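You operate a simulated robot arm through the tools that you are given. There is no shell and no other tool.

You are at the controls of a simulated two-armed robot. One attempt, no reset.

Task
Fold the divider in the small jig; put it in the white tray.
Fine: clamp down, then lever down to its stop and back, then clamp fully up.

Only the result counts: the job must be done as asked and must still hold three seconds after the hand-in. Knocking over, shifting, dropping, spilling or breaking anything else fails it. Flat cloth is picked up by pressing the open fingertips on it (5 to 10 N) and closing them slowly along it; thin cloth reads only 2 to 8 mm in the jaws.

Robot
Two 7-joint arms with fingered hands on one trunk that stands fixed in place. Base frame: the origin is at the foot of the trunk, x ahead of it, y to its left, z up. Readings come in m, degrees, newtons and seconds.
The left shoulder is at [0.119, 0.173, 0.965], the right one opposite. With the tool pointing down near the work surface each hand reaches from about 0.46 to 0.88 m from the base axis, measured 20 degrees to its own side. Payload 3.5 kg a hand.
Tool frame (each hand has its own): the origin (TCP) lies between the finger pads and is the grasp point; the fingertips stand 0.025 m ahead of it; z points along the fingers, y is the line along which they close. The gripper opens to 0.088 m. The gripper's body begins 0.029 m behind the TCP. The gripper is a hand of 3 fingers: y runs from the thumb to the fingers, the wrist lies at [-0.013, -0.097, -0.162] in the tool frame.
Orientation is that of the tool frame in the base frame, as a unit quaternion [x, y, z, w]. With the fingers straight down and the wrist toward the robot, the tool's x, y and z point along [0, 1, 0], [1, 0, 0] and [0, 0, -1] of the base frame.

Tools
- The arms move only by the tool jog_arm. It takes "left_rows", "right_rows" or both (then of equal length, played together; a hand with none holds still); each is a list of rows, each a list of 6 numbers: the shift along the tool's x, y, z in m, then the turn, a rotation vector about the tool's x, y, z in degrees. In form: [[tx, ty, tz, ax, ay, az], ...]. A call has 1 to 20 rows; each row is the pose to reach, as a shift and turn from the pose commanded when the call began, along the tool's axes at that moment. A row lasts 0.2 s, in which the tool goes at most 0.05 m and 8.6 degrees; a call with a longer step from one row to the next is refused whole. Where a pose cannot be reached the arm comes as near as it can. A force on the tool above 40 N (or 10 N above the force at the start of the call, whichever is more), or a blocked arm, ends the call early, and 0.2 s more pass. In this call time passes only in rows, and 0.2 s behind the last. The reply holds the time, the measured pose of the TCP, the force on the tool along the base axes, the opening and the grip force, in the units named above and with some noise, with the torque about the TCP (base axes, N m) and any sound that the robot's microphone picked up.
- Cameras (640 x 400 px; columns grow to the right, rows downward): "scene" is now at [0.286, 0.0178, 1.1943]; the picture's right is [0.18, -0.98, -0.07], its down [-0.46, -0.02, -0.89] and it looks along [0.87, 0.19, -0.45] (base axes); focal length 214 px, centre (320, 200). "left" rides on the left gripper at [-0.058, -0.085, -0.099] in its tool frame; the picture's right is [-0.67, -0.35, 0.66], its down [0.69, -0.63, 0.37] and it looks along [0.28, 0.69, 0.66] (tool axes); focal length 261 px, centre (320, 200). "right" rides on the right gripper at [0.058, -0.085, -0.099] in its tool frame; the picture's right is [-0.67, 0.35, -0.66], its down [-0.69, -0.63, 0.37] and it looks along [-0.29, 0.69, 0.66] (tool axes); focal length 261 px, centre (320, 200). There is no depth. A picture from a camera that has moved, and an enlarged one, comes with that camera's place and axes in the base frame and with its lens.
- get_image(camera): a new picture of that camera. No time passes.
- lift_body(by): slides the trunk up (or, below 0, down) by that many m; the arms and the scene camera ride with it, the base frame stays. It gives what a move gives, with no picture.
- finger_targets(index, middle, thumb_bend, thumb_turn, hand): sets how far each is bent, from 0 (flat) to 1 (curled in); at 0.3 the hand is open as for a grip, at 0.7 the pads meet at the TCP. One left out holds its place. A second passes; each finger stops where it meets its share of the squeeze, and holds until it gets a number again. It is the only way to open and close the hand. It gives what a move gives, with no picture; readings hold the bend of each and the force on the fingers (four entries, about 0 where the hand has none), thumb and palm. thumb_turn goes from beside the hand (0) to across from the fingers (1), as for a grip.
- pan_tilt(pan, tilt): turns the head with the scene camera to pan (to the left, within 86 degrees either way) and tilt (down, from -29 to 69), counted from straight ahead of the robot. It gives what a move gives.
- enlarge(camera, box): a new picture of the part [left, top, right, bottom] of that camera's present view, enlarged. No time passes.
- hand_in(): hands the job in; it is judged then, once.

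Places have to be worked out from the pictures, the camera data and where the tool is seen. Open the grippers and draw the arms clear of the work before you hand the job in, unless the task says otherwise.

The tools are called after "Request:" as a command line: name --argument value ..., lists and objects as JSON in quotes. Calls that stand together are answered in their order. jog_arm: Moves the arms, as the interface text tells. Its arguments: {"type":"object","properties":{"left_rows":{"type":"array"},"right_rows":{"type":"array"}},"required":[]} The other tools are called the same way: lift_body (by) slides the trunk up or down; finger_targets (index, middle, thumb_bend, thumb_turn, hand) moves the fingers one by one; pan_tilt (pan, tilt) turns the head that bears the scene camera; get_image (camera) takes a picture; enlarge (camera, box) takes an enlarged picture of a part of a camera's view; hand_in () hands the job in.

At the start:

```text
clock: 0.0
left_tcp_pos: [0.4256, 0.2877, 1.1396]
left_ee_rot: [0.706, 0.708, 0.0, -0.001]
left_contact_force: [0.0, -0.5, 0.4]
left_wrist_torque: [-0.01, 0.01, 0.04]
left_opening: 0.0875
left_grasp_force: 0.1
left_shape: jaw
left_bend: [0.3, 0.3, 0.3, 0.98]
left_finger forces: [0.0, 0.0, 0.0, 0.0, 0.1, 0.1]
right_tcp_pos: [0.4593, -0.0526, 1.1419]
right_ee_rot: [0.706, 0.708, 0.0, -0.001]
right_contact_force: [0.4, -0.1, -1.0]
right_wrist_torque: [-0.03, -0.04, -0.02]
right_opening: 0.0877
right_grasp_force: 0.0
right_shape: jaw
right_bend: [0.3, 0.3, 0.3, 0.98]
right_finger forces: [0.0, 0.0, 0.1, 0.0, 0.0, 0.0]
trunk travel left (down, up): [-0.075, 0.38]
head pan, tilt: [11.2, 5.8]
```

scene: 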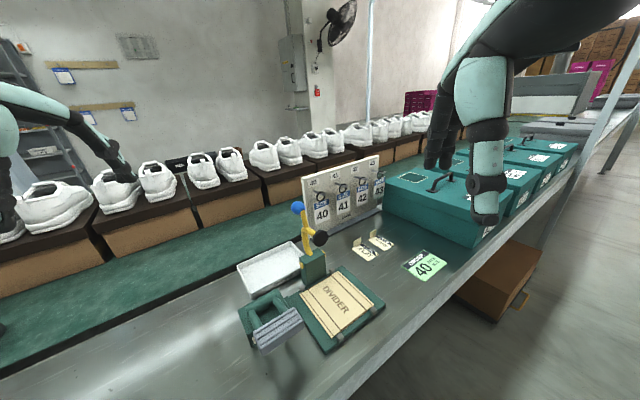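
right: 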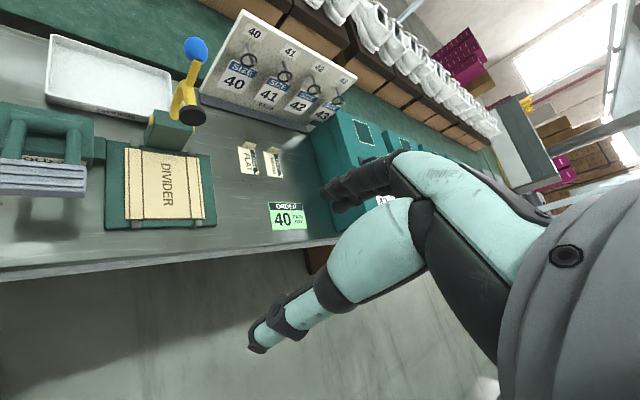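
left: 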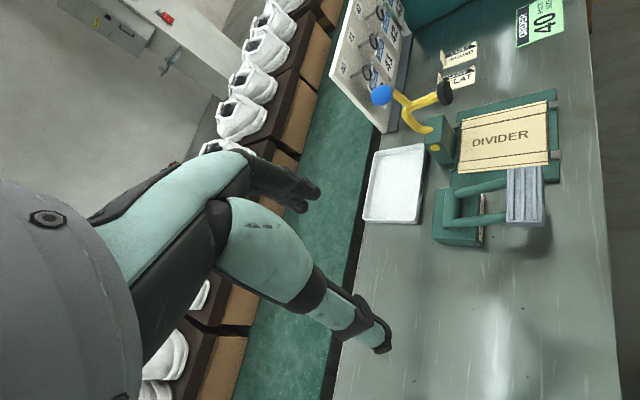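

I begin by looking closely at the jig, the clamp and lever, and the tray before moving anything.

Request:
enlarge --camera "scene" --box '[220, 180, 420, 360]'

Request:
enlarge --camera "right" --box '[0, 20, 320, 260]'

Request:
enlarge --camera "left" --box '[340, 0, 600, 260]'

```text
2.22 times, centred on (320, 270) of scene
camera zoom: at [0.286, 0.0178, 1.1943], right [0.18, -0.98, -0.07], down [-0.46, -0.02, -0.89], along [0.87, 0.19, -0.45], focal length 477 px, centre (320, 44)
```

zoom: 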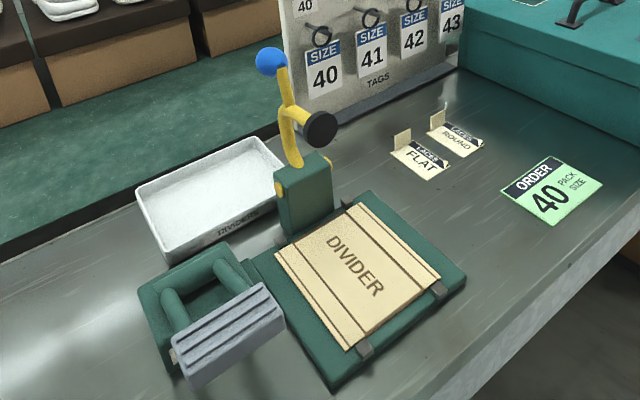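

```text
1.67 times, centred on (160, 140) of right
camera zoom: at [0.3743, 0.0052, 1.2392], right [0.35, -0.67, 0.66], down [-0.63, -0.69, -0.37], along [0.69, -0.28, -0.66], focal length 434 px, centre (587, 300)
```

zoom: 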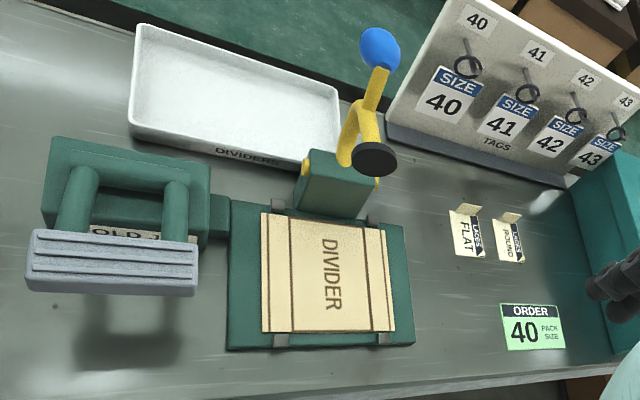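

```text
1.54 times, centred on (470, 130) of left
camera zoom: at [0.3406, 0.23, 1.2387], right [-0.35, -0.67, -0.66], down [-0.63, 0.68, -0.37], along [0.69, 0.29, -0.66], focal length 401 px, centre (89, 308)
```

zoom: 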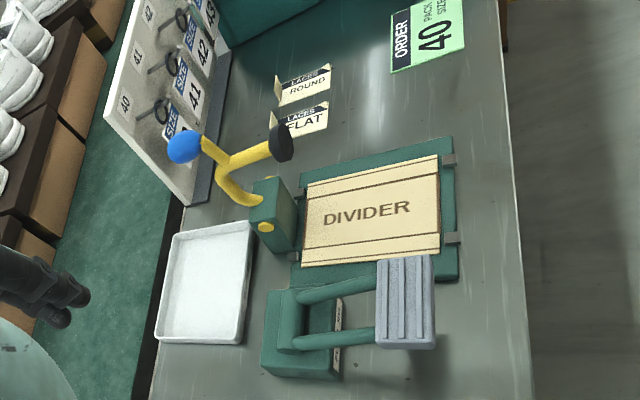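

The clamp (blue knob, black foot) stands at the back of the jig at about 45° yaw. I put the knob near [0.708, 0.168, 0.953], the divider centre near [0.617, 0.078, 0.765] and the grey lever pad near [0.477, 0.150, 0.866]. I take tighter enlargements to refine these.

Request:
enlarge --camera "scene" --box '[270, 190, 350, 240]'

Request:
enlarge --camera "right" --box '[130, 30, 226, 130]'

Request:
enlarge --camera "left" --box '[360, 70, 470, 170]'

Request:
enlarge --camera "scene" --box '[230, 280, 330, 360]'

Request:
enlarge --camera "right" --box '[0, 80, 130, 220]'

Request:
enlarge --camera "left" --box '[420, 150, 560, 260]'

```text
8.00 times, centred on (310, 215) of scene
camera zoom: at [0.286, 0.0178, 1.1943], right [0.18, -0.98, -0.07], down [-0.46, -0.02, -0.89], along [0.87, 0.19, -0.45], focal length 1716 px, centre (400, 80)
```

zoom: 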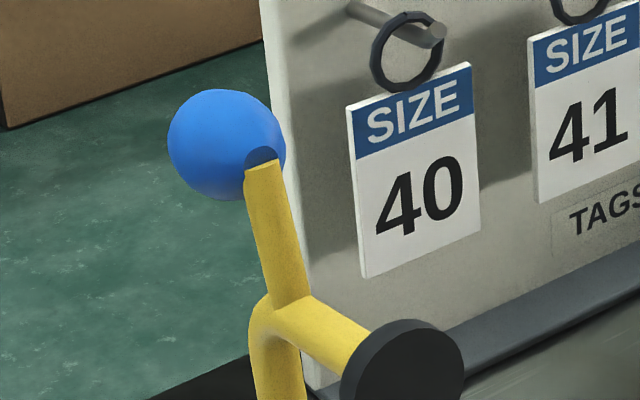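

```text
4.00 times, centred on (178, 80) of right
camera zoom: at [0.3743, 0.0052, 1.2392], right [0.35, -0.67, 0.66], down [-0.63, -0.69, -0.37], along [0.69, -0.28, -0.66], focal length 1043 px, centre (888, 680)
```

zoom: 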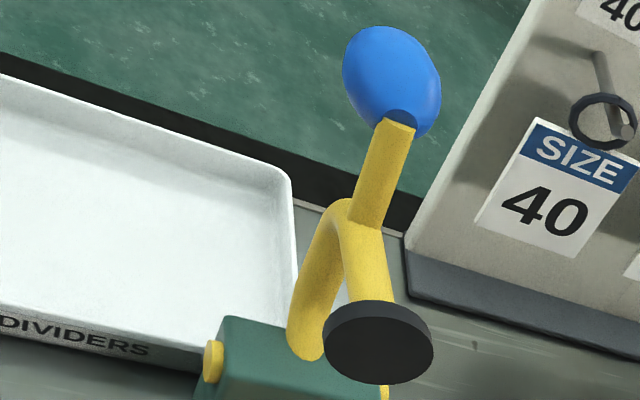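

```text
4.00 times, centred on (415, 120) of left
camera zoom: at [0.3406, 0.23, 1.2387], right [-0.35, -0.67, -0.66], down [-0.63, 0.68, -0.37], along [0.69, 0.29, -0.66], focal length 1043 px, centre (-60, 520)
```

zoom: 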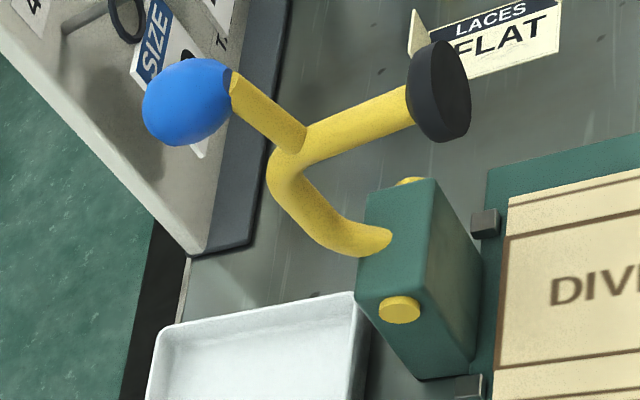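

```text
5.00 times, centred on (280, 320) of scene
camera zoom: at [0.286, 0.0178, 1.1943], right [0.18, -0.98, -0.07], down [-0.46, -0.02, -0.89], along [0.87, 0.19, -0.45], focal length 1072 px, centre (520, -400)
```

zoom: 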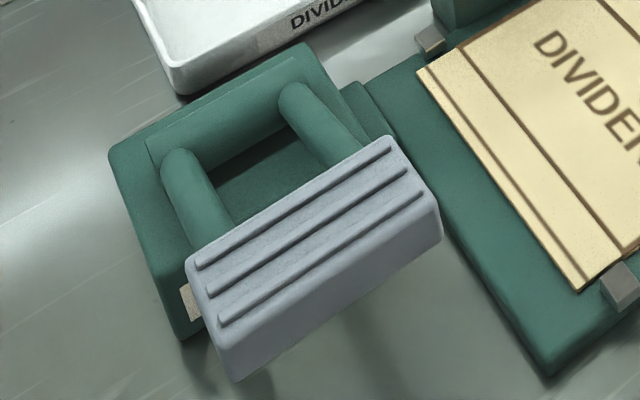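

```text
2.86 times, centred on (65, 150) of right
camera zoom: at [0.3743, 0.0052, 1.2392], right [0.35, -0.67, 0.66], down [-0.63, -0.69, -0.37], along [0.69, -0.28, -0.66], focal length 745 px, centre (1049, 343)
```

zoom: 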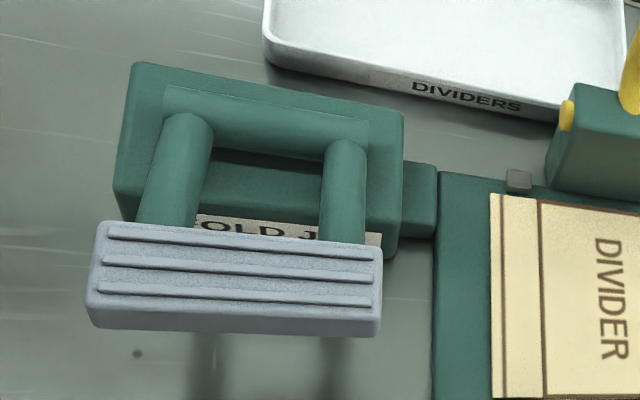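

```text
3.64 times, centred on (490, 205) of left
camera zoom: at [0.3406, 0.23, 1.2387], right [-0.35, -0.67, -0.66], down [-0.63, 0.68, -0.37], along [0.69, 0.29, -0.66], focal length 948 px, centre (-298, 182)
```

zoom: 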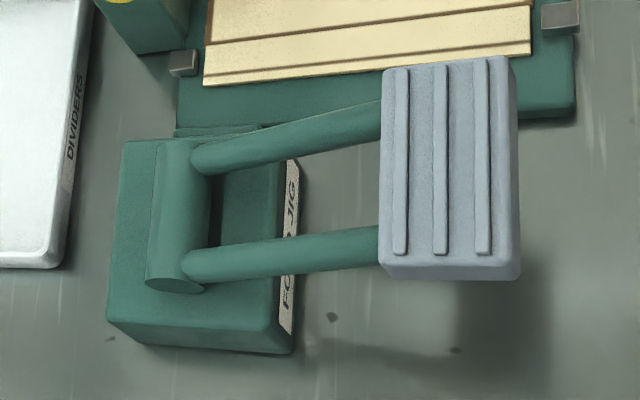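

The knob works out at [0.7085, 0.168, 0.953] with a radius of 0.017, and the clamp pivot is near p=0.578 along the 45° back direction at z≈0.821. I move the left hand above the knob with its closing line across the clamp plane (yaw -45°). The right hand goes aside and turns so its camera still sees the jig.

Request:
jog_arm --left_rows '[[-0.012, 0.0283, 0.008, 0, 0, 4.5], [-0.0239, 0.0566, 0.016, 0, 0, 9], [-0.0359, 0.0849, 0.024, 0, 0, 13.5], [-0.0479, 0.1132, 0.032, 0, 0, 18], [-0.0599, 0.1415, 0.04, 0, 0, 22.5], [-0.0718, 0.1697, 0.048, 0, 0, 27], [-0.0838, 0.198, 0.056, 0, 0, 31.5], [-0.0958, 0.2263, 0.064, 0, 0, 36], [-0.1077, 0.2546, 0.072, 0, 0, 40.5], [-0.1197, 0.2829, 0.08, 0, 0, 45]]' --right_rows '[[-0.0167, -0.0039, -0.0018, 0, 0, -4.5], [-0.0334, -0.0078, -0.0036, 0, 0, -9], [-0.0501, -0.0117, -0.0054, 0, 0, -13.5], [-0.0668, -0.0156, -0.0072, 0, 0, -18], [-0.0835, -0.0195, -0.009, 0, 0, -22.5], [-0.1002, -0.0234, -0.0108, 0, 0, -27], [-0.1169, -0.0273, -0.0126, 0, 0, -31.5], [-0.1336, -0.0312, -0.0144, 0, 0, -36], [-0.1503, -0.0351, -0.0162, 0, 0, -40.5], [-0.167, -0.039, -0.018, 0, 0, -45]]'

```text
clock: 2.2
left_tcp_pos: [0.7101, 0.1647, 1.0591]
left_ee_rot: [0.924, 0.383, 0.0, -0.001]
left_contact_force: [-0.2, 0.2, 0.0]
left_wrist_torque: [0.02, 0.0, 0.05]
left_opening: 0.0878
left_grasp_force: 0.1
left_shape: jaw
left_bend: [0.3, 0.3, 0.3, 0.98]
left_finger forces: [0.0, 0.0, 0.1, 0.0, 0.0, 0.0]
right_tcp_pos: [0.3884, -0.1666, 1.0755]
right_ee_rot: [0.435, 0.901, 0.005, 0.002]
right_contact_force: [-0.1, 0.3, -0.5]
right_wrist_torque: [-0.03, -0.01, 0.0]
right_opening: 0.0879
right_grasp_force: 0.0
right_shape: jaw
right_bend: [0.3, 0.3, 0.3, 0.98]
right_finger forces: [0.0, 0.1, 0.0, 0.1, 0.1, 0.0]
right hand out of reach, approached as far as the arm can: row 6, 7, 8, 9, 10
trunk travel left (down, up): [-0.075, 0.38]
head pan, tilt: [11.2, 5.8]
```

The left hand is at [0.710, 0.165, 1.059] with the intended yaw. The right hand stopped short at [0.388, -0.167, 1.076], which is fine. I check all the views.

Request:
get_image --camera "scene"

Request:
get_image --camera "left"

Request:
get_image --camera "right"

```text
taken
camera scene: at [0.2872, 0.0154, 1.194], right [0.18, -0.98, -0.07], down [-0.46, -0.02, -0.89], along [0.87, 0.19, -0.45], focal length 214 px, centre (320, 200)
```

scene: 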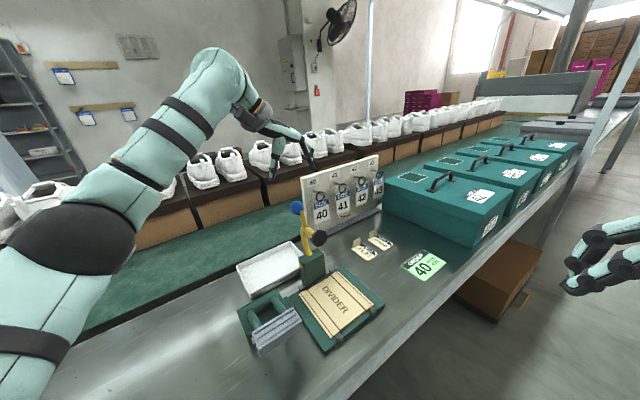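

```text
taken
camera left: at [0.6092, 0.1839, 1.1578], right [-0.72, -0.23, -0.66], down [0.04, 0.93, -0.36], along [0.69, -0.29, -0.66], focal length 261 px, centre (320, 200)
```

left: 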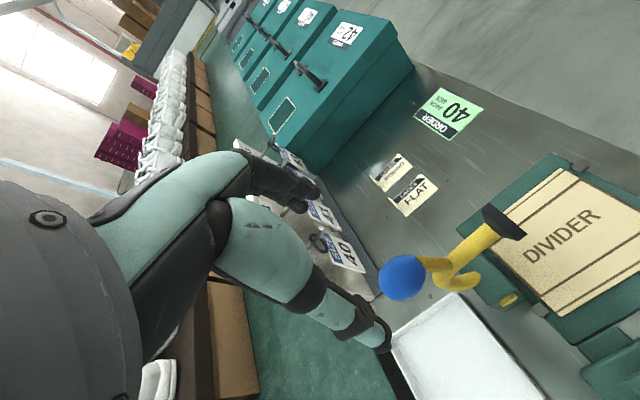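

```text
taken
camera right: at [0.2842, -0.1762, 1.1723], right [0.68, -0.31, 0.66], down [-0.06, -0.92, -0.37], along [0.73, 0.21, -0.65], focal length 261 px, centre (320, 200)
```

right: 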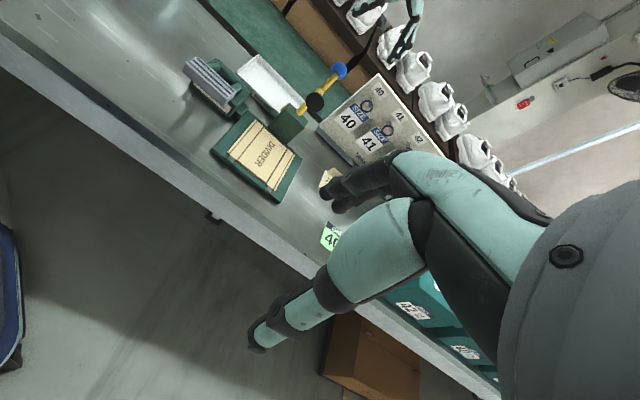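

The ball reprojects to [0.708, 0.165–0.168, 0.953], so the hand is almost exactly above it. I descend until the TCP is at the ball's centre with the fingers open.

Request:
jog_arm --left_rows '[[0, -0.001, 0.03, 0, 0, 0], [0, -0.002, 0.06, 0, 0, 0], [0, -0.002, 0.085, 0, 0, 0], [0, -0.002, 0.106, 0, 0, 0]]'

```text
clock: 3.2
left_tcp_pos: [0.7115, 0.1695, 0.953]
left_ee_rot: [0.923, 0.384, 0.0, 0.0]
left_contact_force: [0.5, -0.2, -0.6]
left_wrist_torque: [-0.04, 0.01, 0.0]
left_opening: 0.0876
left_grasp_force: 0.1
left_shape: jaw
left_bend: [0.3, 0.3, 0.3, 0.98]
left_finger forces: [0.0, 0.0, 0.1, 0.0, 0.1, 0.1]
right_tcp_pos: [0.3869, -0.165, 1.0752]
right_ee_rot: [0.435, 0.901, 0.005, 0.002]
right_contact_force: [0.1, -0.4, 0.0]
right_wrist_torque: [0.0, 0.04, -0.01]
right_opening: 0.0878
right_grasp_force: 0.0
right_shape: jaw
right_bend: [0.3, 0.3, 0.3, 0.98]
right_finger forces: [0.0, 0.0, 0.1, 0.0, 0.1, 0.1]
trunk travel left (down, up): [-0.075, 0.38]
head pan, tilt: [11.2, 5.8]
```

No contact and the TCP is at the ball's height. I check with the left and scene cameras that the ball lies between the pads.

Request:
get_image --camera "left"

Request:
enlarge --camera "scene" --box '[240, 150, 400, 250]'

Request:
enlarge --camera "right" --box '[240, 0, 440, 140]'

```text
taken
camera left: at [0.6099, 0.188, 1.0523], right [-0.72, -0.23, -0.66], down [0.04, 0.93, -0.37], along [0.69, -0.29, -0.66], focal length 261 px, centre (320, 200)
```

left: 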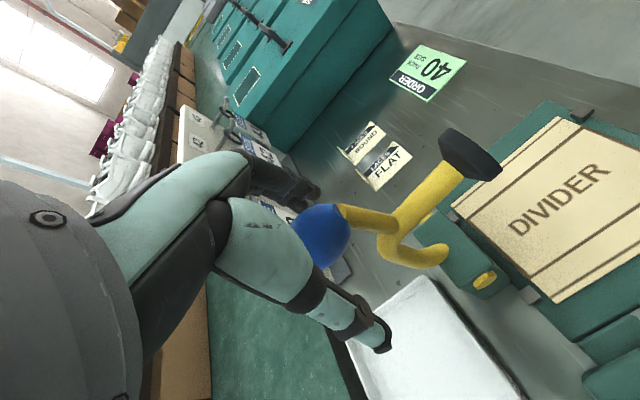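

```text
4.00 times, centred on (320, 200) of scene
camera zoom: at [0.2865, 0.018, 1.1942], right [0.18, -0.98, -0.07], down [-0.46, -0.02, -0.89], along [0.87, 0.19, -0.45], focal length 858 px, centre (320, 200)
```

zoom: 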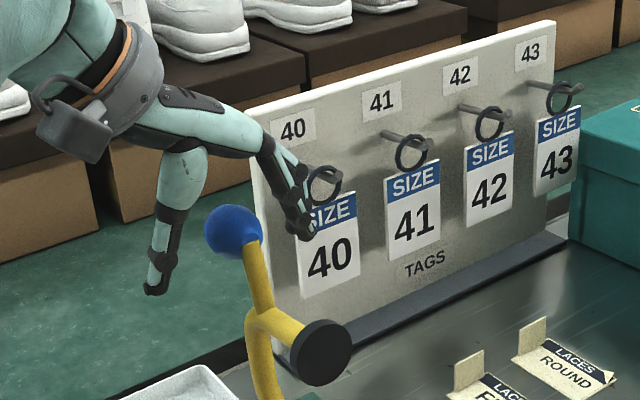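

```text
2.86 times, centred on (340, 70) of right
camera zoom: at [0.2836, -0.1735, 1.1733], right [0.68, -0.31, 0.66], down [-0.07, -0.93, -0.37], along [0.73, 0.21, -0.65], focal length 745 px, centre (263, 571)
```

zoom: 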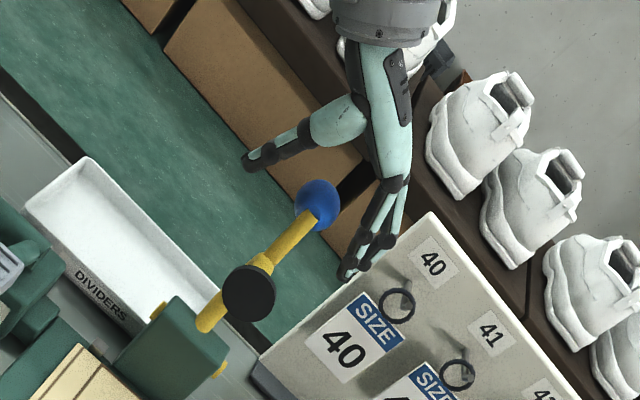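

The knob sits between thumb and fingers, right at the TCP's projected spot. I close gently on it.

Request:
finger_targets --hand "left" --index 0.58 --middle 0.58 --thumb_bend 0.58

```text
clock: 4.2
left_tcp_pos: [0.7099, 0.1679, 0.954]
left_ee_rot: [0.924, 0.383, 0.0, 0.0]
left_contact_force: [-0.3, -0.7, 0.2]
left_wrist_torque: [0.0, -0.02, -0.02]
left_opening: 0.0268
left_grasp_force: 0.1
left_shape: fingers
left_bend: [0.57, 0.57, 0.57, 0.98]
left_finger forces: [0.0, 0.0, 0.0, 0.1, 0.1, 0.1]
right_tcp_pos: [0.3869, -0.1653, 1.0779]
right_ee_rot: [0.435, 0.901, 0.005, 0.003]
right_contact_force: [0.2, 0.0, 0.1]
right_wrist_torque: [-0.02, 0.02, 0.02]
right_opening: 0.0878
right_grasp_force: 0.0
right_shape: jaw
right_bend: [0.3, 0.3, 0.3, 0.98]
right_finger forces: [0.0, 0.0, 0.0, 0.1, 0.0, 0.0]
trunk travel left (down, up): [-0.075, 0.38]
head pan, tilt: [11.2, 5.8]
```

The opening is 0.027 with no grip force, so the pads are either not on the ball's thickest part or have missed it. I look closely before going on.

Request:
enlarge --camera "left" --box '[220, 140, 420, 300]'

Request:
enlarge --camera "scene" --box '[270, 180, 350, 240]'

Request:
enlarge --camera "right" --box '[300, 40, 400, 120]'

```text
2.50 times, centred on (320, 220) of left
camera zoom: at [0.6096, 0.1877, 1.0528], right [-0.72, -0.23, -0.66], down [0.04, 0.93, -0.37], along [0.69, -0.29, -0.66], focal length 652 px, centre (320, 150)
```

zoom: 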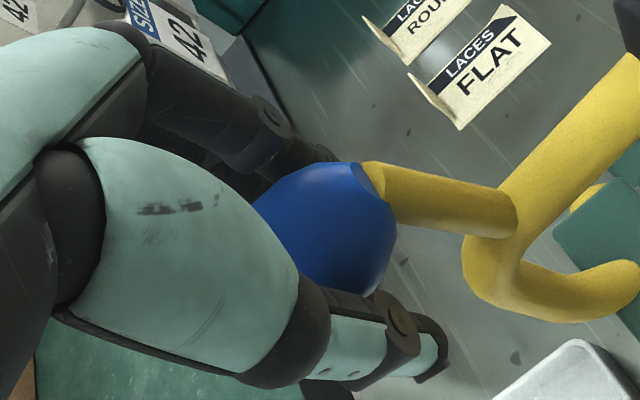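

```text
6.67 times, centred on (310, 210) of scene
camera zoom: at [0.2861, 0.0177, 1.1943], right [0.18, -0.98, -0.07], down [-0.46, -0.02, -0.89], along [0.87, 0.19, -0.45], focal length 1430 px, centre (387, 133)
```

zoom: 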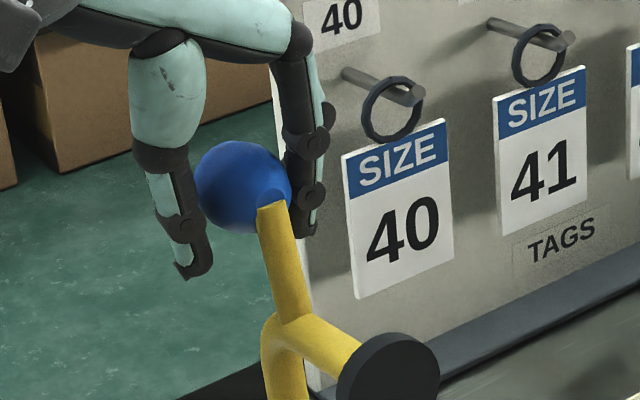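

```text
5.00 times, centred on (350, 80) of right
camera zoom: at [0.2833, -0.1737, 1.1733], right [0.68, -0.31, 0.66], down [-0.06, -0.93, -0.37], along [0.73, 0.21, -0.65], focal length 1303 px, centre (170, 800)
```

zoom: 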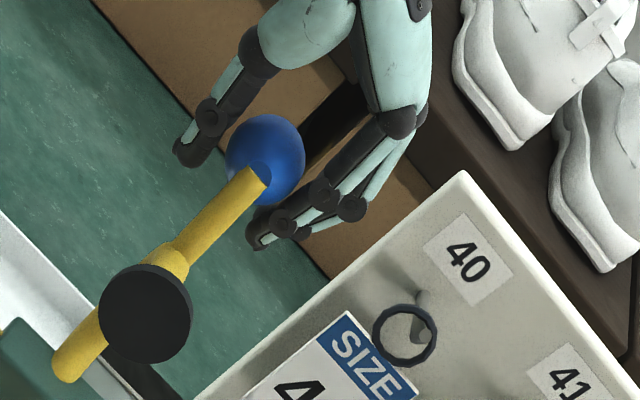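

There is still no contact, though the ball is visually between thumb and fingers. I measure the ball's apparent size up close to find its depth relative to the pads.

Request:
enlarge --camera "left" --box '[280, 190, 380, 270]'

Request:
enlarge --camera "scene" --box '[285, 185, 325, 225]'

Request:
enlarge --camera "right" --box '[325, 50, 375, 90]'

```text
5.00 times, centred on (330, 230) of left
camera zoom: at [0.6096, 0.1877, 1.0528], right [-0.72, -0.23, -0.66], down [0.04, 0.93, -0.37], along [0.69, -0.29, -0.66], focal length 1303 px, centre (270, 50)
```

zoom: 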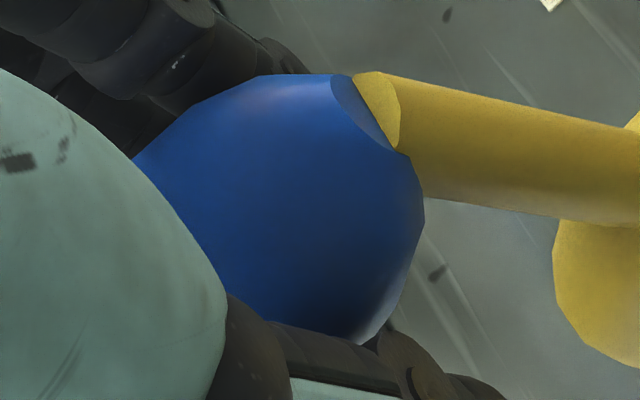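

```text
10.00 times, centred on (305, 205) of scene
camera zoom: at [0.2861, 0.0177, 1.1943], right [0.18, -0.98, -0.07], down [-0.46, -0.02, -0.89], along [0.87, 0.19, -0.45], focal length 2145 px, centre (470, 150)
```

zoom: 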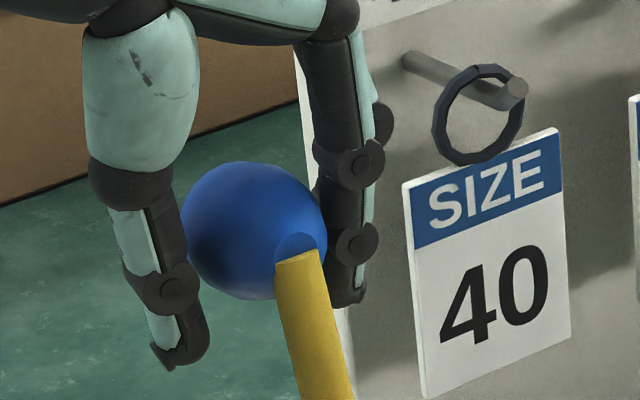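

```text
10.00 times, centred on (350, 70) of right
camera zoom: at [0.2833, -0.1737, 1.1733], right [0.68, -0.31, 0.66], down [-0.06, -0.93, -0.37], along [0.73, 0.21, -0.65], focal length 2606 px, centre (20, 1500)
```

zoom: 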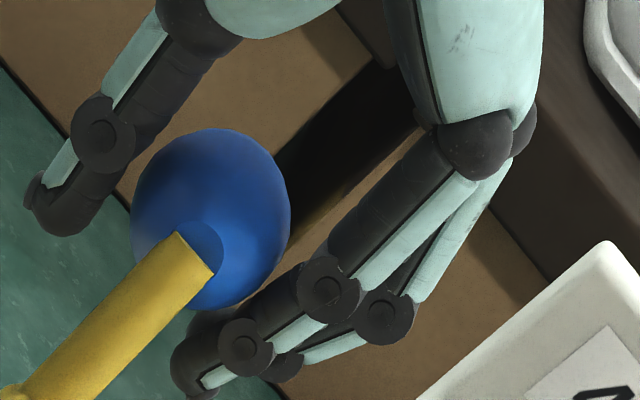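

Pads and ball appear to be just at touching distance, since the fingers taper inward toward the tips. I close a little further.

Request:
finger_targets --hand "left" --index 0.64 --middle 0.64 --thumb_bend 0.64

```text
clock: 5.2
left_tcp_pos: [0.7107, 0.168, 0.9532]
left_ee_rot: [0.924, 0.384, 0.0, 0.0]
left_contact_force: [0.9, -0.7, 0.4]
left_wrist_torque: [0.01, -0.05, 0.01]
left_opening: 0.0162
left_grasp_force: 2.3
left_shape: fingers
left_bend: [0.61, 0.64, 0.62, 0.97]
left_finger forces: [2.6, 0.0, 0.0, 0.0, 1.8, 0.1]
right_tcp_pos: [0.3869, -0.1659, 1.077]
right_ee_rot: [0.435, 0.901, 0.005, 0.003]
right_contact_force: [0.7, -0.6, -0.2]
right_wrist_torque: [-0.02, 0.01, 0.0]
right_opening: 0.0877
right_grasp_force: 0.0
right_shape: jaw
right_bend: [0.3, 0.3, 0.3, 0.98]
right_finger forces: [0.1, 0.1, 0.0, 0.1, 0.0, 0.0]
trunk travel left (down, up): [-0.075, 0.38]
head pan, tilt: [11.2, 5.8]
```

Only the index finger (2.6 N) and thumb touch, so the ball sits about 8 mm toward the front (tool -x) of the pad centre. I open a little, shift by -x and close again.

Request:
finger_targets --hand "left" --index 0.48 --middle 0.48 --thumb_bend 0.48

Request:
jog_arm --left_rows '[[-0.005, 0, 0, 0, 0, 0], [-0.009, 0, 0, 0, 0, 0]]'

Request:
finger_targets --hand "left" --index 0.6 --middle 0.6 --thumb_bend 0.6

```text
clock: 6.2
left_tcp_pos: [0.7103, 0.1689, 0.9535]
left_ee_rot: [0.923, 0.384, 0.0, 0.0]
left_contact_force: [1.2, 0.3, 0.4]
left_wrist_torque: [-0.01, -0.02, -0.02]
left_opening: 0.0456
left_grasp_force: 0.0
left_shape: fingers
left_bend: [0.48, 0.48, 0.48, 0.97]
left_finger forces: [0.1, 0.1, 0.1, 0.0, 0.0, 0.1]
right_tcp_pos: [0.3875, -0.1655, 1.0759]
right_ee_rot: [0.435, 0.9, 0.004, 0.003]
right_contact_force: [1.1, -0.6, -0.2]
right_wrist_torque: [0.02, 0.0, 0.01]
right_opening: 0.088
right_grasp_force: 0.1
right_shape: jaw
right_bend: [0.3, 0.3, 0.3, 0.98]
right_finger forces: [0.1, 0.0, 0.0, 0.0, 0.1, 0.0]
trunk travel left (down, up): [-0.075, 0.38]
head pan, tilt: [11.2, 5.8]
```

```text
clock: 6.8
left_tcp_pos: [0.7027, 0.1616, 0.9524]
left_ee_rot: [0.924, 0.383, 0.0, 0.0]
left_contact_force: [-0.4, 0.5, 0.0]
left_wrist_torque: [-0.04, 0.01, -0.01]
left_opening: 0.0455
left_grasp_force: 0.1
left_shape: fingers
left_bend: [0.48, 0.48, 0.48, 0.97]
left_finger forces: [0.0, 0.0, 0.0, 0.0, 0.1, 0.0]
right_tcp_pos: [0.3871, -0.1664, 1.0769]
right_ee_rot: [0.436, 0.9, 0.004, 0.002]
right_contact_force: [-0.4, -0.1, 0.3]
right_wrist_torque: [0.01, -0.01, 0.03]
right_opening: 0.0876
right_grasp_force: 0.1
right_shape: jaw
right_bend: [0.3, 0.3, 0.3, 0.98]
right_finger forces: [0.1, 0.0, 0.0, 0.0, 0.0, 0.0]
trunk travel left (down, up): [-0.075, 0.38]
head pan, tilt: [11.2, 5.8]
```

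```text
clock: 7.8
left_tcp_pos: [0.7024, 0.1616, 0.9535]
left_ee_rot: [0.924, 0.383, 0.0, 0.0]
left_contact_force: [0.0, -0.4, -0.2]
left_wrist_torque: [0.02, -0.01, 0.0]
left_opening: 0.0203
left_grasp_force: 0.1
left_shape: fingers
left_bend: [0.6, 0.6, 0.6, 0.97]
left_finger forces: [0.0, 0.1, 0.0, 0.0, 0.0, 0.1]
right_tcp_pos: [0.3868, -0.1656, 1.0759]
right_ee_rot: [0.435, 0.9, 0.005, 0.003]
right_contact_force: [-0.7, -0.1, 0.2]
right_wrist_torque: [0.02, -0.02, 0.02]
right_opening: 0.0877
right_grasp_force: 0.2
right_shape: jaw
right_bend: [0.3, 0.3, 0.3, 0.98]
right_finger forces: [0.1, 0.0, 0.0, 0.1, 0.0, 0.0]
trunk travel left (down, up): [-0.075, 0.38]
head pan, tilt: [11.2, 5.8]
```

The fingers closed to 0.020 without contact, so I look at where the ball sits now.

Request:
enlarge --camera "left" --box '[260, 170, 400, 280]'

Request:
enlarge --camera "scene" --box '[285, 185, 325, 225]'

Request:
enlarge --camera "right" --box '[325, 50, 375, 90]'

```text
3.64 times, centred on (330, 225) of left
camera zoom: at [0.602, 0.1815, 1.0527], right [-0.72, -0.23, -0.66], down [0.04, 0.93, -0.37], along [0.69, -0.29, -0.66], focal length 948 px, centre (284, 109)
```

zoom: 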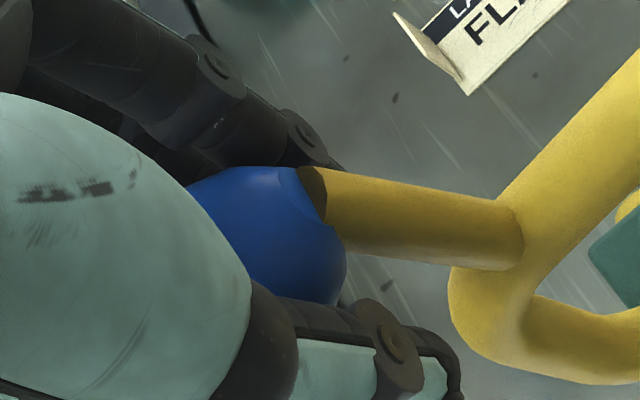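

```text
10.00 times, centred on (305, 205) of scene
camera zoom: at [0.2861, 0.0177, 1.1943], right [0.18, -0.98, -0.07], down [-0.46, -0.02, -0.89], along [0.87, 0.19, -0.45], focal length 2145 px, centre (470, 150)
```

zoom: 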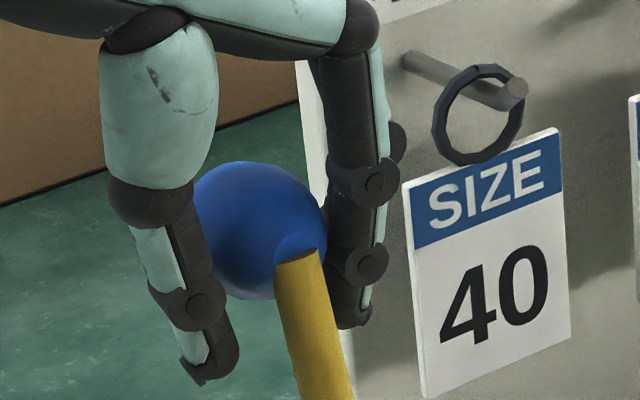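

```text
10.00 times, centred on (350, 70) of right
camera zoom: at [0.2833, -0.1737, 1.1734], right [0.68, -0.31, 0.66], down [-0.06, -0.93, -0.37], along [0.73, 0.21, -0.65], focal length 2606 px, centre (20, 1500)
```

zoom: 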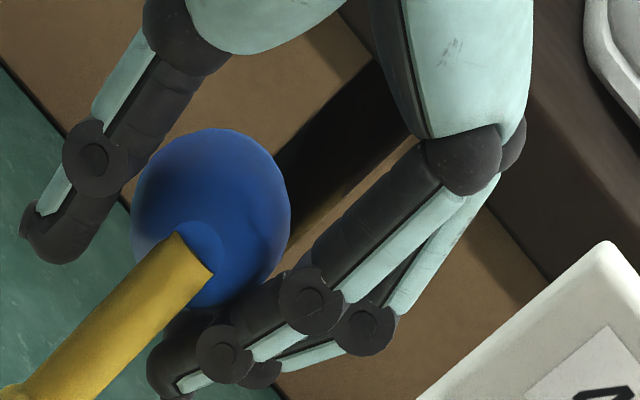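

By fit, the ball is within a few millimetres of the TCP, and last time contact came only at a bend of about 0.61. I simply close further.

Request:
finger_targets --hand "left" --index 0.66 --middle 0.66 --thumb_bend 0.66

Request:
enlarge --camera "left" --box '[260, 170, 400, 280]'

Request:
enlarge --camera "right" --box '[325, 50, 375, 90]'

```text
clock: 8.8
left_tcp_pos: [0.7038, 0.1614, 0.9545]
left_ee_rot: [0.923, 0.384, 0.0, 0.0]
left_contact_force: [1.3, -2.6, -1.4]
left_wrist_torque: [-0.01, -0.03, -0.02]
left_opening: 0.0097
left_grasp_force: 2.1
left_shape: fingers
left_bend: [0.64, 0.65, 0.65, 0.97]
left_finger forces: [2.1, 1.0, 0.1, 0.0, 0.4, 0.0]
right_tcp_pos: [0.3877, -0.1668, 1.0767]
right_ee_rot: [0.436, 0.9, 0.005, 0.002]
right_contact_force: [1.1, 0.1, -0.2]
right_wrist_torque: [-0.02, -0.02, 0.01]
right_opening: 0.0878
right_grasp_force: 0.1
right_shape: jaw
right_bend: [0.3, 0.3, 0.3, 0.98]
right_finger forces: [0.0, 0.0, 0.0, 0.1, 0.1, 0.1]
trunk travel left (down, up): [-0.075, 0.38]
head pan, tilt: [11.2, 5.8]
```

```text
3.64 times, centred on (330, 225) of left
camera zoom: at [0.6024, 0.1811, 1.0525], right [-0.72, -0.23, -0.66], down [0.04, 0.93, -0.37], along [0.69, -0.29, -0.66], focal length 948 px, centre (284, 109)
```

zoom: 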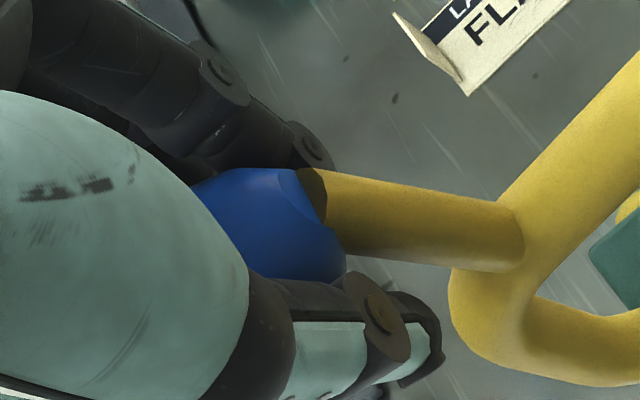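

```text
10.00 times, centred on (350, 70) of right
camera zoom: at [0.2837, -0.1741, 1.1732], right [0.68, -0.31, 0.66], down [-0.07, -0.93, -0.37], along [0.73, 0.21, -0.65], focal length 2606 px, centre (20, 1500)
```

zoom: 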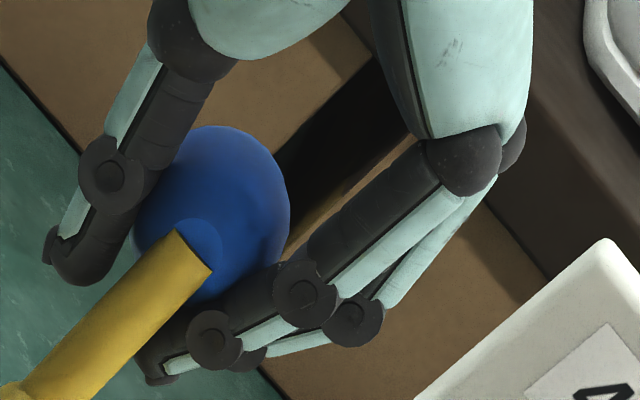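

The fingers touch, but with a tip gap of only 0.010, so the ball sits too deep in the hand and the tips close below it where the stick must swing through. I open, raise the hand 12 mm, shift back a few millimetres and re-close so the pads take the ball's equator.

Request:
finger_targets --hand "left" --index 0.46 --middle 0.46 --thumb_bend 0.46

Request:
jog_arm --left_rows '[[0.002, 0, -0.006, 0, 0, 0], [0.003, 0, -0.012, 0, 0, 0]]'

Request:
finger_targets --hand "left" --index 0.6 --middle 0.6 --thumb_bend 0.6

Request:
enlarge --camera "right" --box '[325, 50, 375, 90]'

Request:
enlarge --camera "scene" --box '[285, 185, 325, 225]'

```text
clock: 9.8
left_tcp_pos: [0.7032, 0.1616, 0.9541]
left_ee_rot: [0.923, 0.384, 0.0, -0.001]
left_contact_force: [-0.4, 0.1, 0.4]
left_wrist_torque: [0.01, 0.01, 0.05]
left_opening: 0.0502
left_grasp_force: 0.2
left_shape: fingers
left_bend: [0.46, 0.46, 0.46, 0.97]
left_finger forces: [0.1, 0.0, 0.0, 0.0, 0.1, 0.0]
right_tcp_pos: [0.388, -0.1656, 1.0764]
right_ee_rot: [0.435, 0.9, 0.005, 0.003]
right_contact_force: [0.7, -0.2, -0.2]
right_wrist_torque: [0.01, -0.01, 0.01]
right_opening: 0.0877
right_grasp_force: 0.0
right_shape: jaw
right_bend: [0.3, 0.3, 0.3, 0.98]
right_finger forces: [0.0, 0.0, 0.0, 0.1, 0.0, 0.1]
trunk travel left (down, up): [-0.075, 0.38]
head pan, tilt: [11.2, 5.8]
```

```text
clock: 10.4
left_tcp_pos: [0.7017, 0.1637, 0.9662]
left_ee_rot: [0.924, 0.383, -0.001, 0.0]
left_contact_force: [-0.4, -0.3, -0.2]
left_wrist_torque: [-0.01, 0.02, 0.02]
left_opening: 0.0495
left_grasp_force: 0.1
left_shape: fingers
left_bend: [0.46, 0.46, 0.46, 0.97]
left_finger forces: [0.0, 0.0, 0.0, 0.1, 0.1, 0.1]
right_tcp_pos: [0.3868, -0.1644, 1.0759]
right_ee_rot: [0.435, 0.9, 0.005, 0.002]
right_contact_force: [0.4, 0.1, 0.8]
right_wrist_torque: [-0.02, 0.02, 0.02]
right_opening: 0.0879
right_grasp_force: 0.1
right_shape: jaw
right_bend: [0.3, 0.3, 0.3, 0.98]
right_finger forces: [0.1, 0.0, 0.0, 0.0, 0.0, 0.1]
trunk travel left (down, up): [-0.075, 0.38]
head pan, tilt: [11.2, 5.8]
```

```text
clock: 11.4
left_tcp_pos: [0.7031, 0.1631, 0.9653]
left_ee_rot: [0.923, 0.384, 0.0, 0.0]
left_contact_force: [2.8, -2.9, 0.4]
left_wrist_torque: [-0.07, -0.02, -0.07]
left_opening: 0.0216
left_grasp_force: 2.3
left_shape: fingers
left_bend: [0.59, 0.57, 0.6, 0.97]
left_finger forces: [1.2, 2.8, 0.0, 0.0, 0.0, 0.0]
right_tcp_pos: [0.3871, -0.166, 1.0752]
right_ee_rot: [0.435, 0.9, 0.005, 0.002]
right_contact_force: [-0.4, 1.0, 0.4]
right_wrist_torque: [-0.03, -0.01, -0.02]
right_opening: 0.0877
right_grasp_force: 0.0
right_shape: jaw
right_bend: [0.3, 0.3, 0.3, 0.98]
right_finger forces: [0.0, 0.1, 0.0, 0.0, 0.0, 0.0]
trunk travel left (down, up): [-0.075, 0.38]
head pan, tilt: [11.2, 5.8]
```

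```text
10.00 times, centred on (350, 70) of right
camera zoom: at [0.2839, -0.1743, 1.1731], right [0.68, -0.31, 0.66], down [-0.07, -0.93, -0.37], along [0.73, 0.21, -0.65], focal length 2606 px, centre (20, 1500)
```

zoom: 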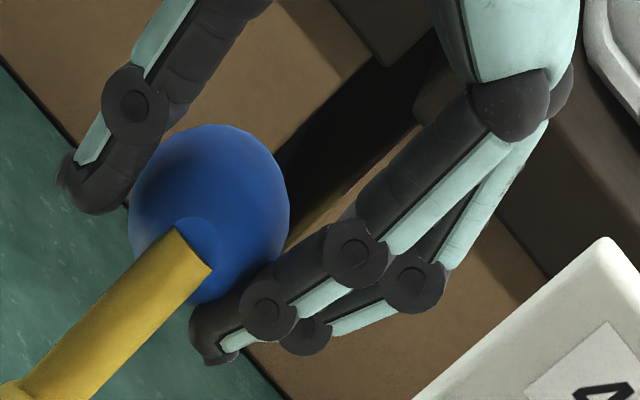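

```text
10.00 times, centred on (305, 205) of scene
camera zoom: at [0.2868, 0.0171, 1.1942], right [0.18, -0.98, -0.07], down [-0.46, -0.02, -0.89], along [0.87, 0.19, -0.45], focal length 2145 px, centre (470, 150)
```

zoom: 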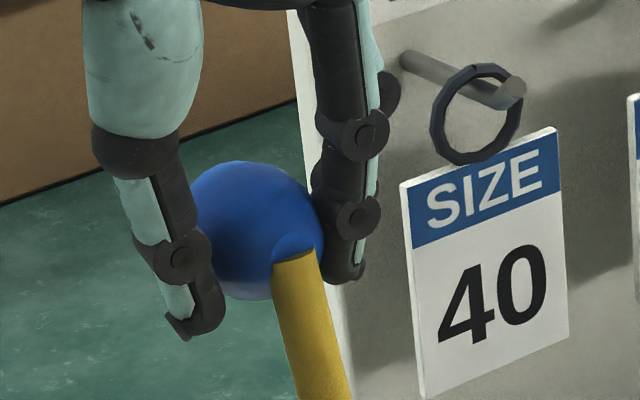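

The fingers press the ball (1.2 and 2.8 N) but the thumb does not yet touch, so the hand must shift about 4 mm toward the finger side. I back the fingers off slightly, shift +y and squeeze again.

Request:
finger_targets --hand "left" --index 0.52 --middle 0.52 --thumb_bend 0.52

Request:
jog_arm --left_rows '[[0.001, 0.002, 0, 0, 0, 0], [0.003, 0.004, -0.001, 0, 0, 0]]'

Request:
finger_targets --hand "left" --index 0.63 --middle 0.63 --thumb_bend 0.63

Request:
enlarge --camera "right" --box '[325, 50, 375, 90]'

Request:
enlarge --camera "left" --box '[260, 170, 400, 280]'

```text
clock: 12.4
left_tcp_pos: [0.7018, 0.1642, 0.966]
left_ee_rot: [0.924, 0.383, 0.001, -0.001]
left_contact_force: [0.3, 0.2, 0.6]
left_wrist_torque: [0.01, -0.01, -0.01]
left_opening: 0.0369
left_grasp_force: 0.0
left_shape: fingers
left_bend: [0.52, 0.52, 0.52, 0.97]
left_finger forces: [0.0, 0.1, 0.1, 0.0, 0.0, 0.0]
right_tcp_pos: [0.3868, -0.1656, 1.0768]
right_ee_rot: [0.436, 0.9, 0.005, 0.002]
right_contact_force: [0.7, -0.2, -0.4]
right_wrist_torque: [0.01, -0.01, 0.02]
right_opening: 0.0877
right_grasp_force: 0.1
right_shape: jaw
right_bend: [0.3, 0.3, 0.3, 0.98]
right_finger forces: [0.1, 0.0, 0.0, 0.0, 0.0, 0.0]
trunk travel left (down, up): [-0.075, 0.38]
head pan, tilt: [11.2, 5.8]
```

```text
clock: 13.0
left_tcp_pos: [0.7082, 0.1643, 0.9666]
left_ee_rot: [0.924, 0.384, 0.0, 0.0]
left_contact_force: [-0.5, -1.5, -0.6]
left_wrist_torque: [0.01, 0.01, 0.01]
left_opening: 0.0366
left_grasp_force: 0.1
left_shape: fingers
left_bend: [0.52, 0.52, 0.52, 0.97]
left_finger forces: [0.0, 0.0, 0.1, 0.0, 0.0, 0.1]
right_tcp_pos: [0.3866, -0.165, 1.0763]
right_ee_rot: [0.435, 0.9, 0.005, 0.002]
right_contact_force: [0.6, 0.3, 0.1]
right_wrist_torque: [0.01, 0.0, 0.0]
right_opening: 0.0877
right_grasp_force: 0.1
right_shape: jaw
right_bend: [0.3, 0.3, 0.3, 0.98]
right_finger forces: [0.0, 0.0, 0.0, 0.1, 0.0, 0.0]
trunk travel left (down, up): [-0.075, 0.38]
head pan, tilt: [11.2, 5.8]
```

```text
clock: 14.0
left_tcp_pos: [0.7079, 0.1636, 0.967]
left_ee_rot: [0.924, 0.383, 0.0, -0.001]
left_contact_force: [1.0, -1.1, -0.6]
left_wrist_torque: [-0.01, -0.03, -0.02]
left_opening: 0.02
left_grasp_force: 3.1
left_shape: fingers
left_bend: [0.61, 0.6, 0.59, 0.97]
left_finger forces: [1.6, 2.6, 0.1, 0.1, 2.6, 0.0]
right_tcp_pos: [0.3875, -0.1665, 1.0756]
right_ee_rot: [0.435, 0.9, 0.006, 0.003]
right_contact_force: [-0.1, -0.6, -0.3]
right_wrist_torque: [0.02, -0.02, 0.04]
right_opening: 0.0878
right_grasp_force: 0.0
right_shape: jaw
right_bend: [0.3, 0.3, 0.3, 0.98]
right_finger forces: [0.0, 0.1, 0.1, 0.0, 0.0, 0.1]
trunk travel left (down, up): [-0.075, 0.38]
head pan, tilt: [11.2, 5.8]
```

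```text
10.00 times, centred on (350, 70) of right
camera zoom: at [0.2836, -0.1739, 1.1732], right [0.68, -0.31, 0.66], down [-0.07, -0.93, -0.37], along [0.73, 0.21, -0.65], focal length 2606 px, centre (20, 1500)
```

zoom: 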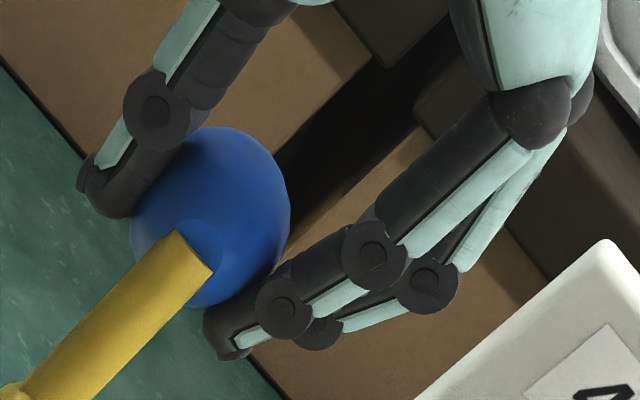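

```text
3.64 times, centred on (330, 225) of left
camera zoom: at [0.6076, 0.1825, 1.0659], right [-0.72, -0.23, -0.66], down [0.04, 0.93, -0.37], along [0.69, -0.29, -0.66], focal length 948 px, centre (284, 109)
```

zoom: 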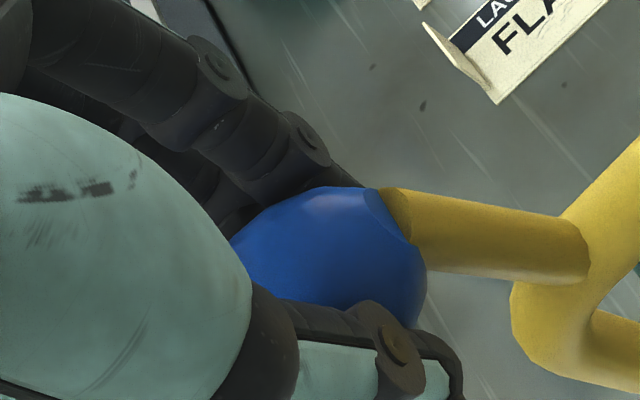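

All three digits now hold the knob (1.6, 2.6 and 2.6 N), with the TCP 14 mm above the ball's centre. I drive the first 30° of the arc about the estimated pivot and see how the clamp answers.

Request:
jog_arm --left_rows '[[-0.0088, 0, -0.0023, 0, 0, 0], [-0.0176, 0, -0.0042, 0, 0, 0], [-0.0356, 0, -0.0061, 0, 0, 0], [-0.0536, 0, -0.0057, 0, 0, 0], [-0.0715, 0, -0.0028, 0, 0, 0]]'

Request:
enlarge --camera "scene" --box '[240, 180, 400, 280]'

Request:
enlarge --camera "right" --box '[200, 30, 400, 170]'

Request:
get_image --camera "left"

```text
clock: 15.2
left_tcp_pos: [0.6582, 0.1122, 0.968]
left_ee_rot: [0.923, 0.384, -0.001, 0.0]
left_contact_force: [0.8, 0.6, -2.2]
left_wrist_torque: [0.01, -0.07, -0.03]
left_opening: 0.0206
left_grasp_force: 3.4
left_shape: fingers
left_bend: [0.6, 0.61, 0.59, 0.97]
left_finger forces: [2.0, 1.8, 0.1, 0.0, 3.3, 0.0]
right_tcp_pos: [0.3873, -0.166, 1.0757]
right_ee_rot: [0.435, 0.901, 0.005, 0.001]
right_contact_force: [0.4, 0.1, -0.4]
right_wrist_torque: [-0.02, 0.0, -0.01]
right_opening: 0.0879
right_grasp_force: 0.1
right_shape: jaw
right_bend: [0.3, 0.3, 0.3, 0.98]
right_finger forces: [0.0, 0.0, 0.0, 0.1, 0.0, 0.1]
trunk travel left (down, up): [-0.075, 0.38]
head pan, tilt: [11.2, 5.8]
```

```text
4.00 times, centred on (320, 230) of scene
camera zoom: at [0.2868, 0.0177, 1.1941], right [0.18, -0.98, -0.07], down [-0.46, -0.02, -0.89], along [0.87, 0.19, -0.45], focal length 858 px, centre (320, 80)
```

zoom: 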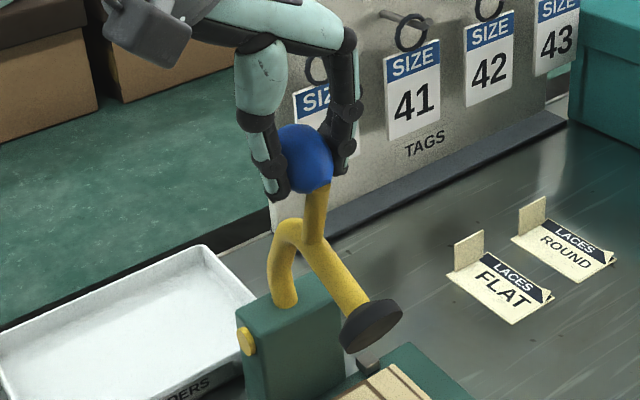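

```text
2.86 times, centred on (300, 100) of right
camera zoom: at [0.284, -0.1737, 1.1731], right [0.68, -0.31, 0.66], down [-0.07, -0.93, -0.37], along [0.73, 0.21, -0.65], focal length 745 px, centre (377, 486)
```

zoom: 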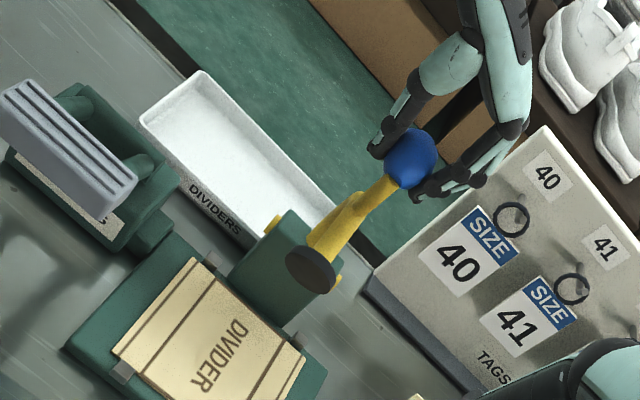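

```text
taken
camera left: at [0.5574, 0.1322, 1.0673], right [-0.72, -0.23, -0.65], down [0.04, 0.93, -0.37], along [0.69, -0.29, -0.66], focal length 261 px, centre (320, 200)
```

left: 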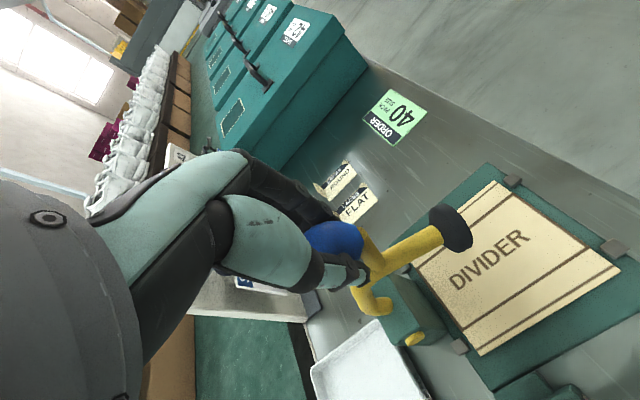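

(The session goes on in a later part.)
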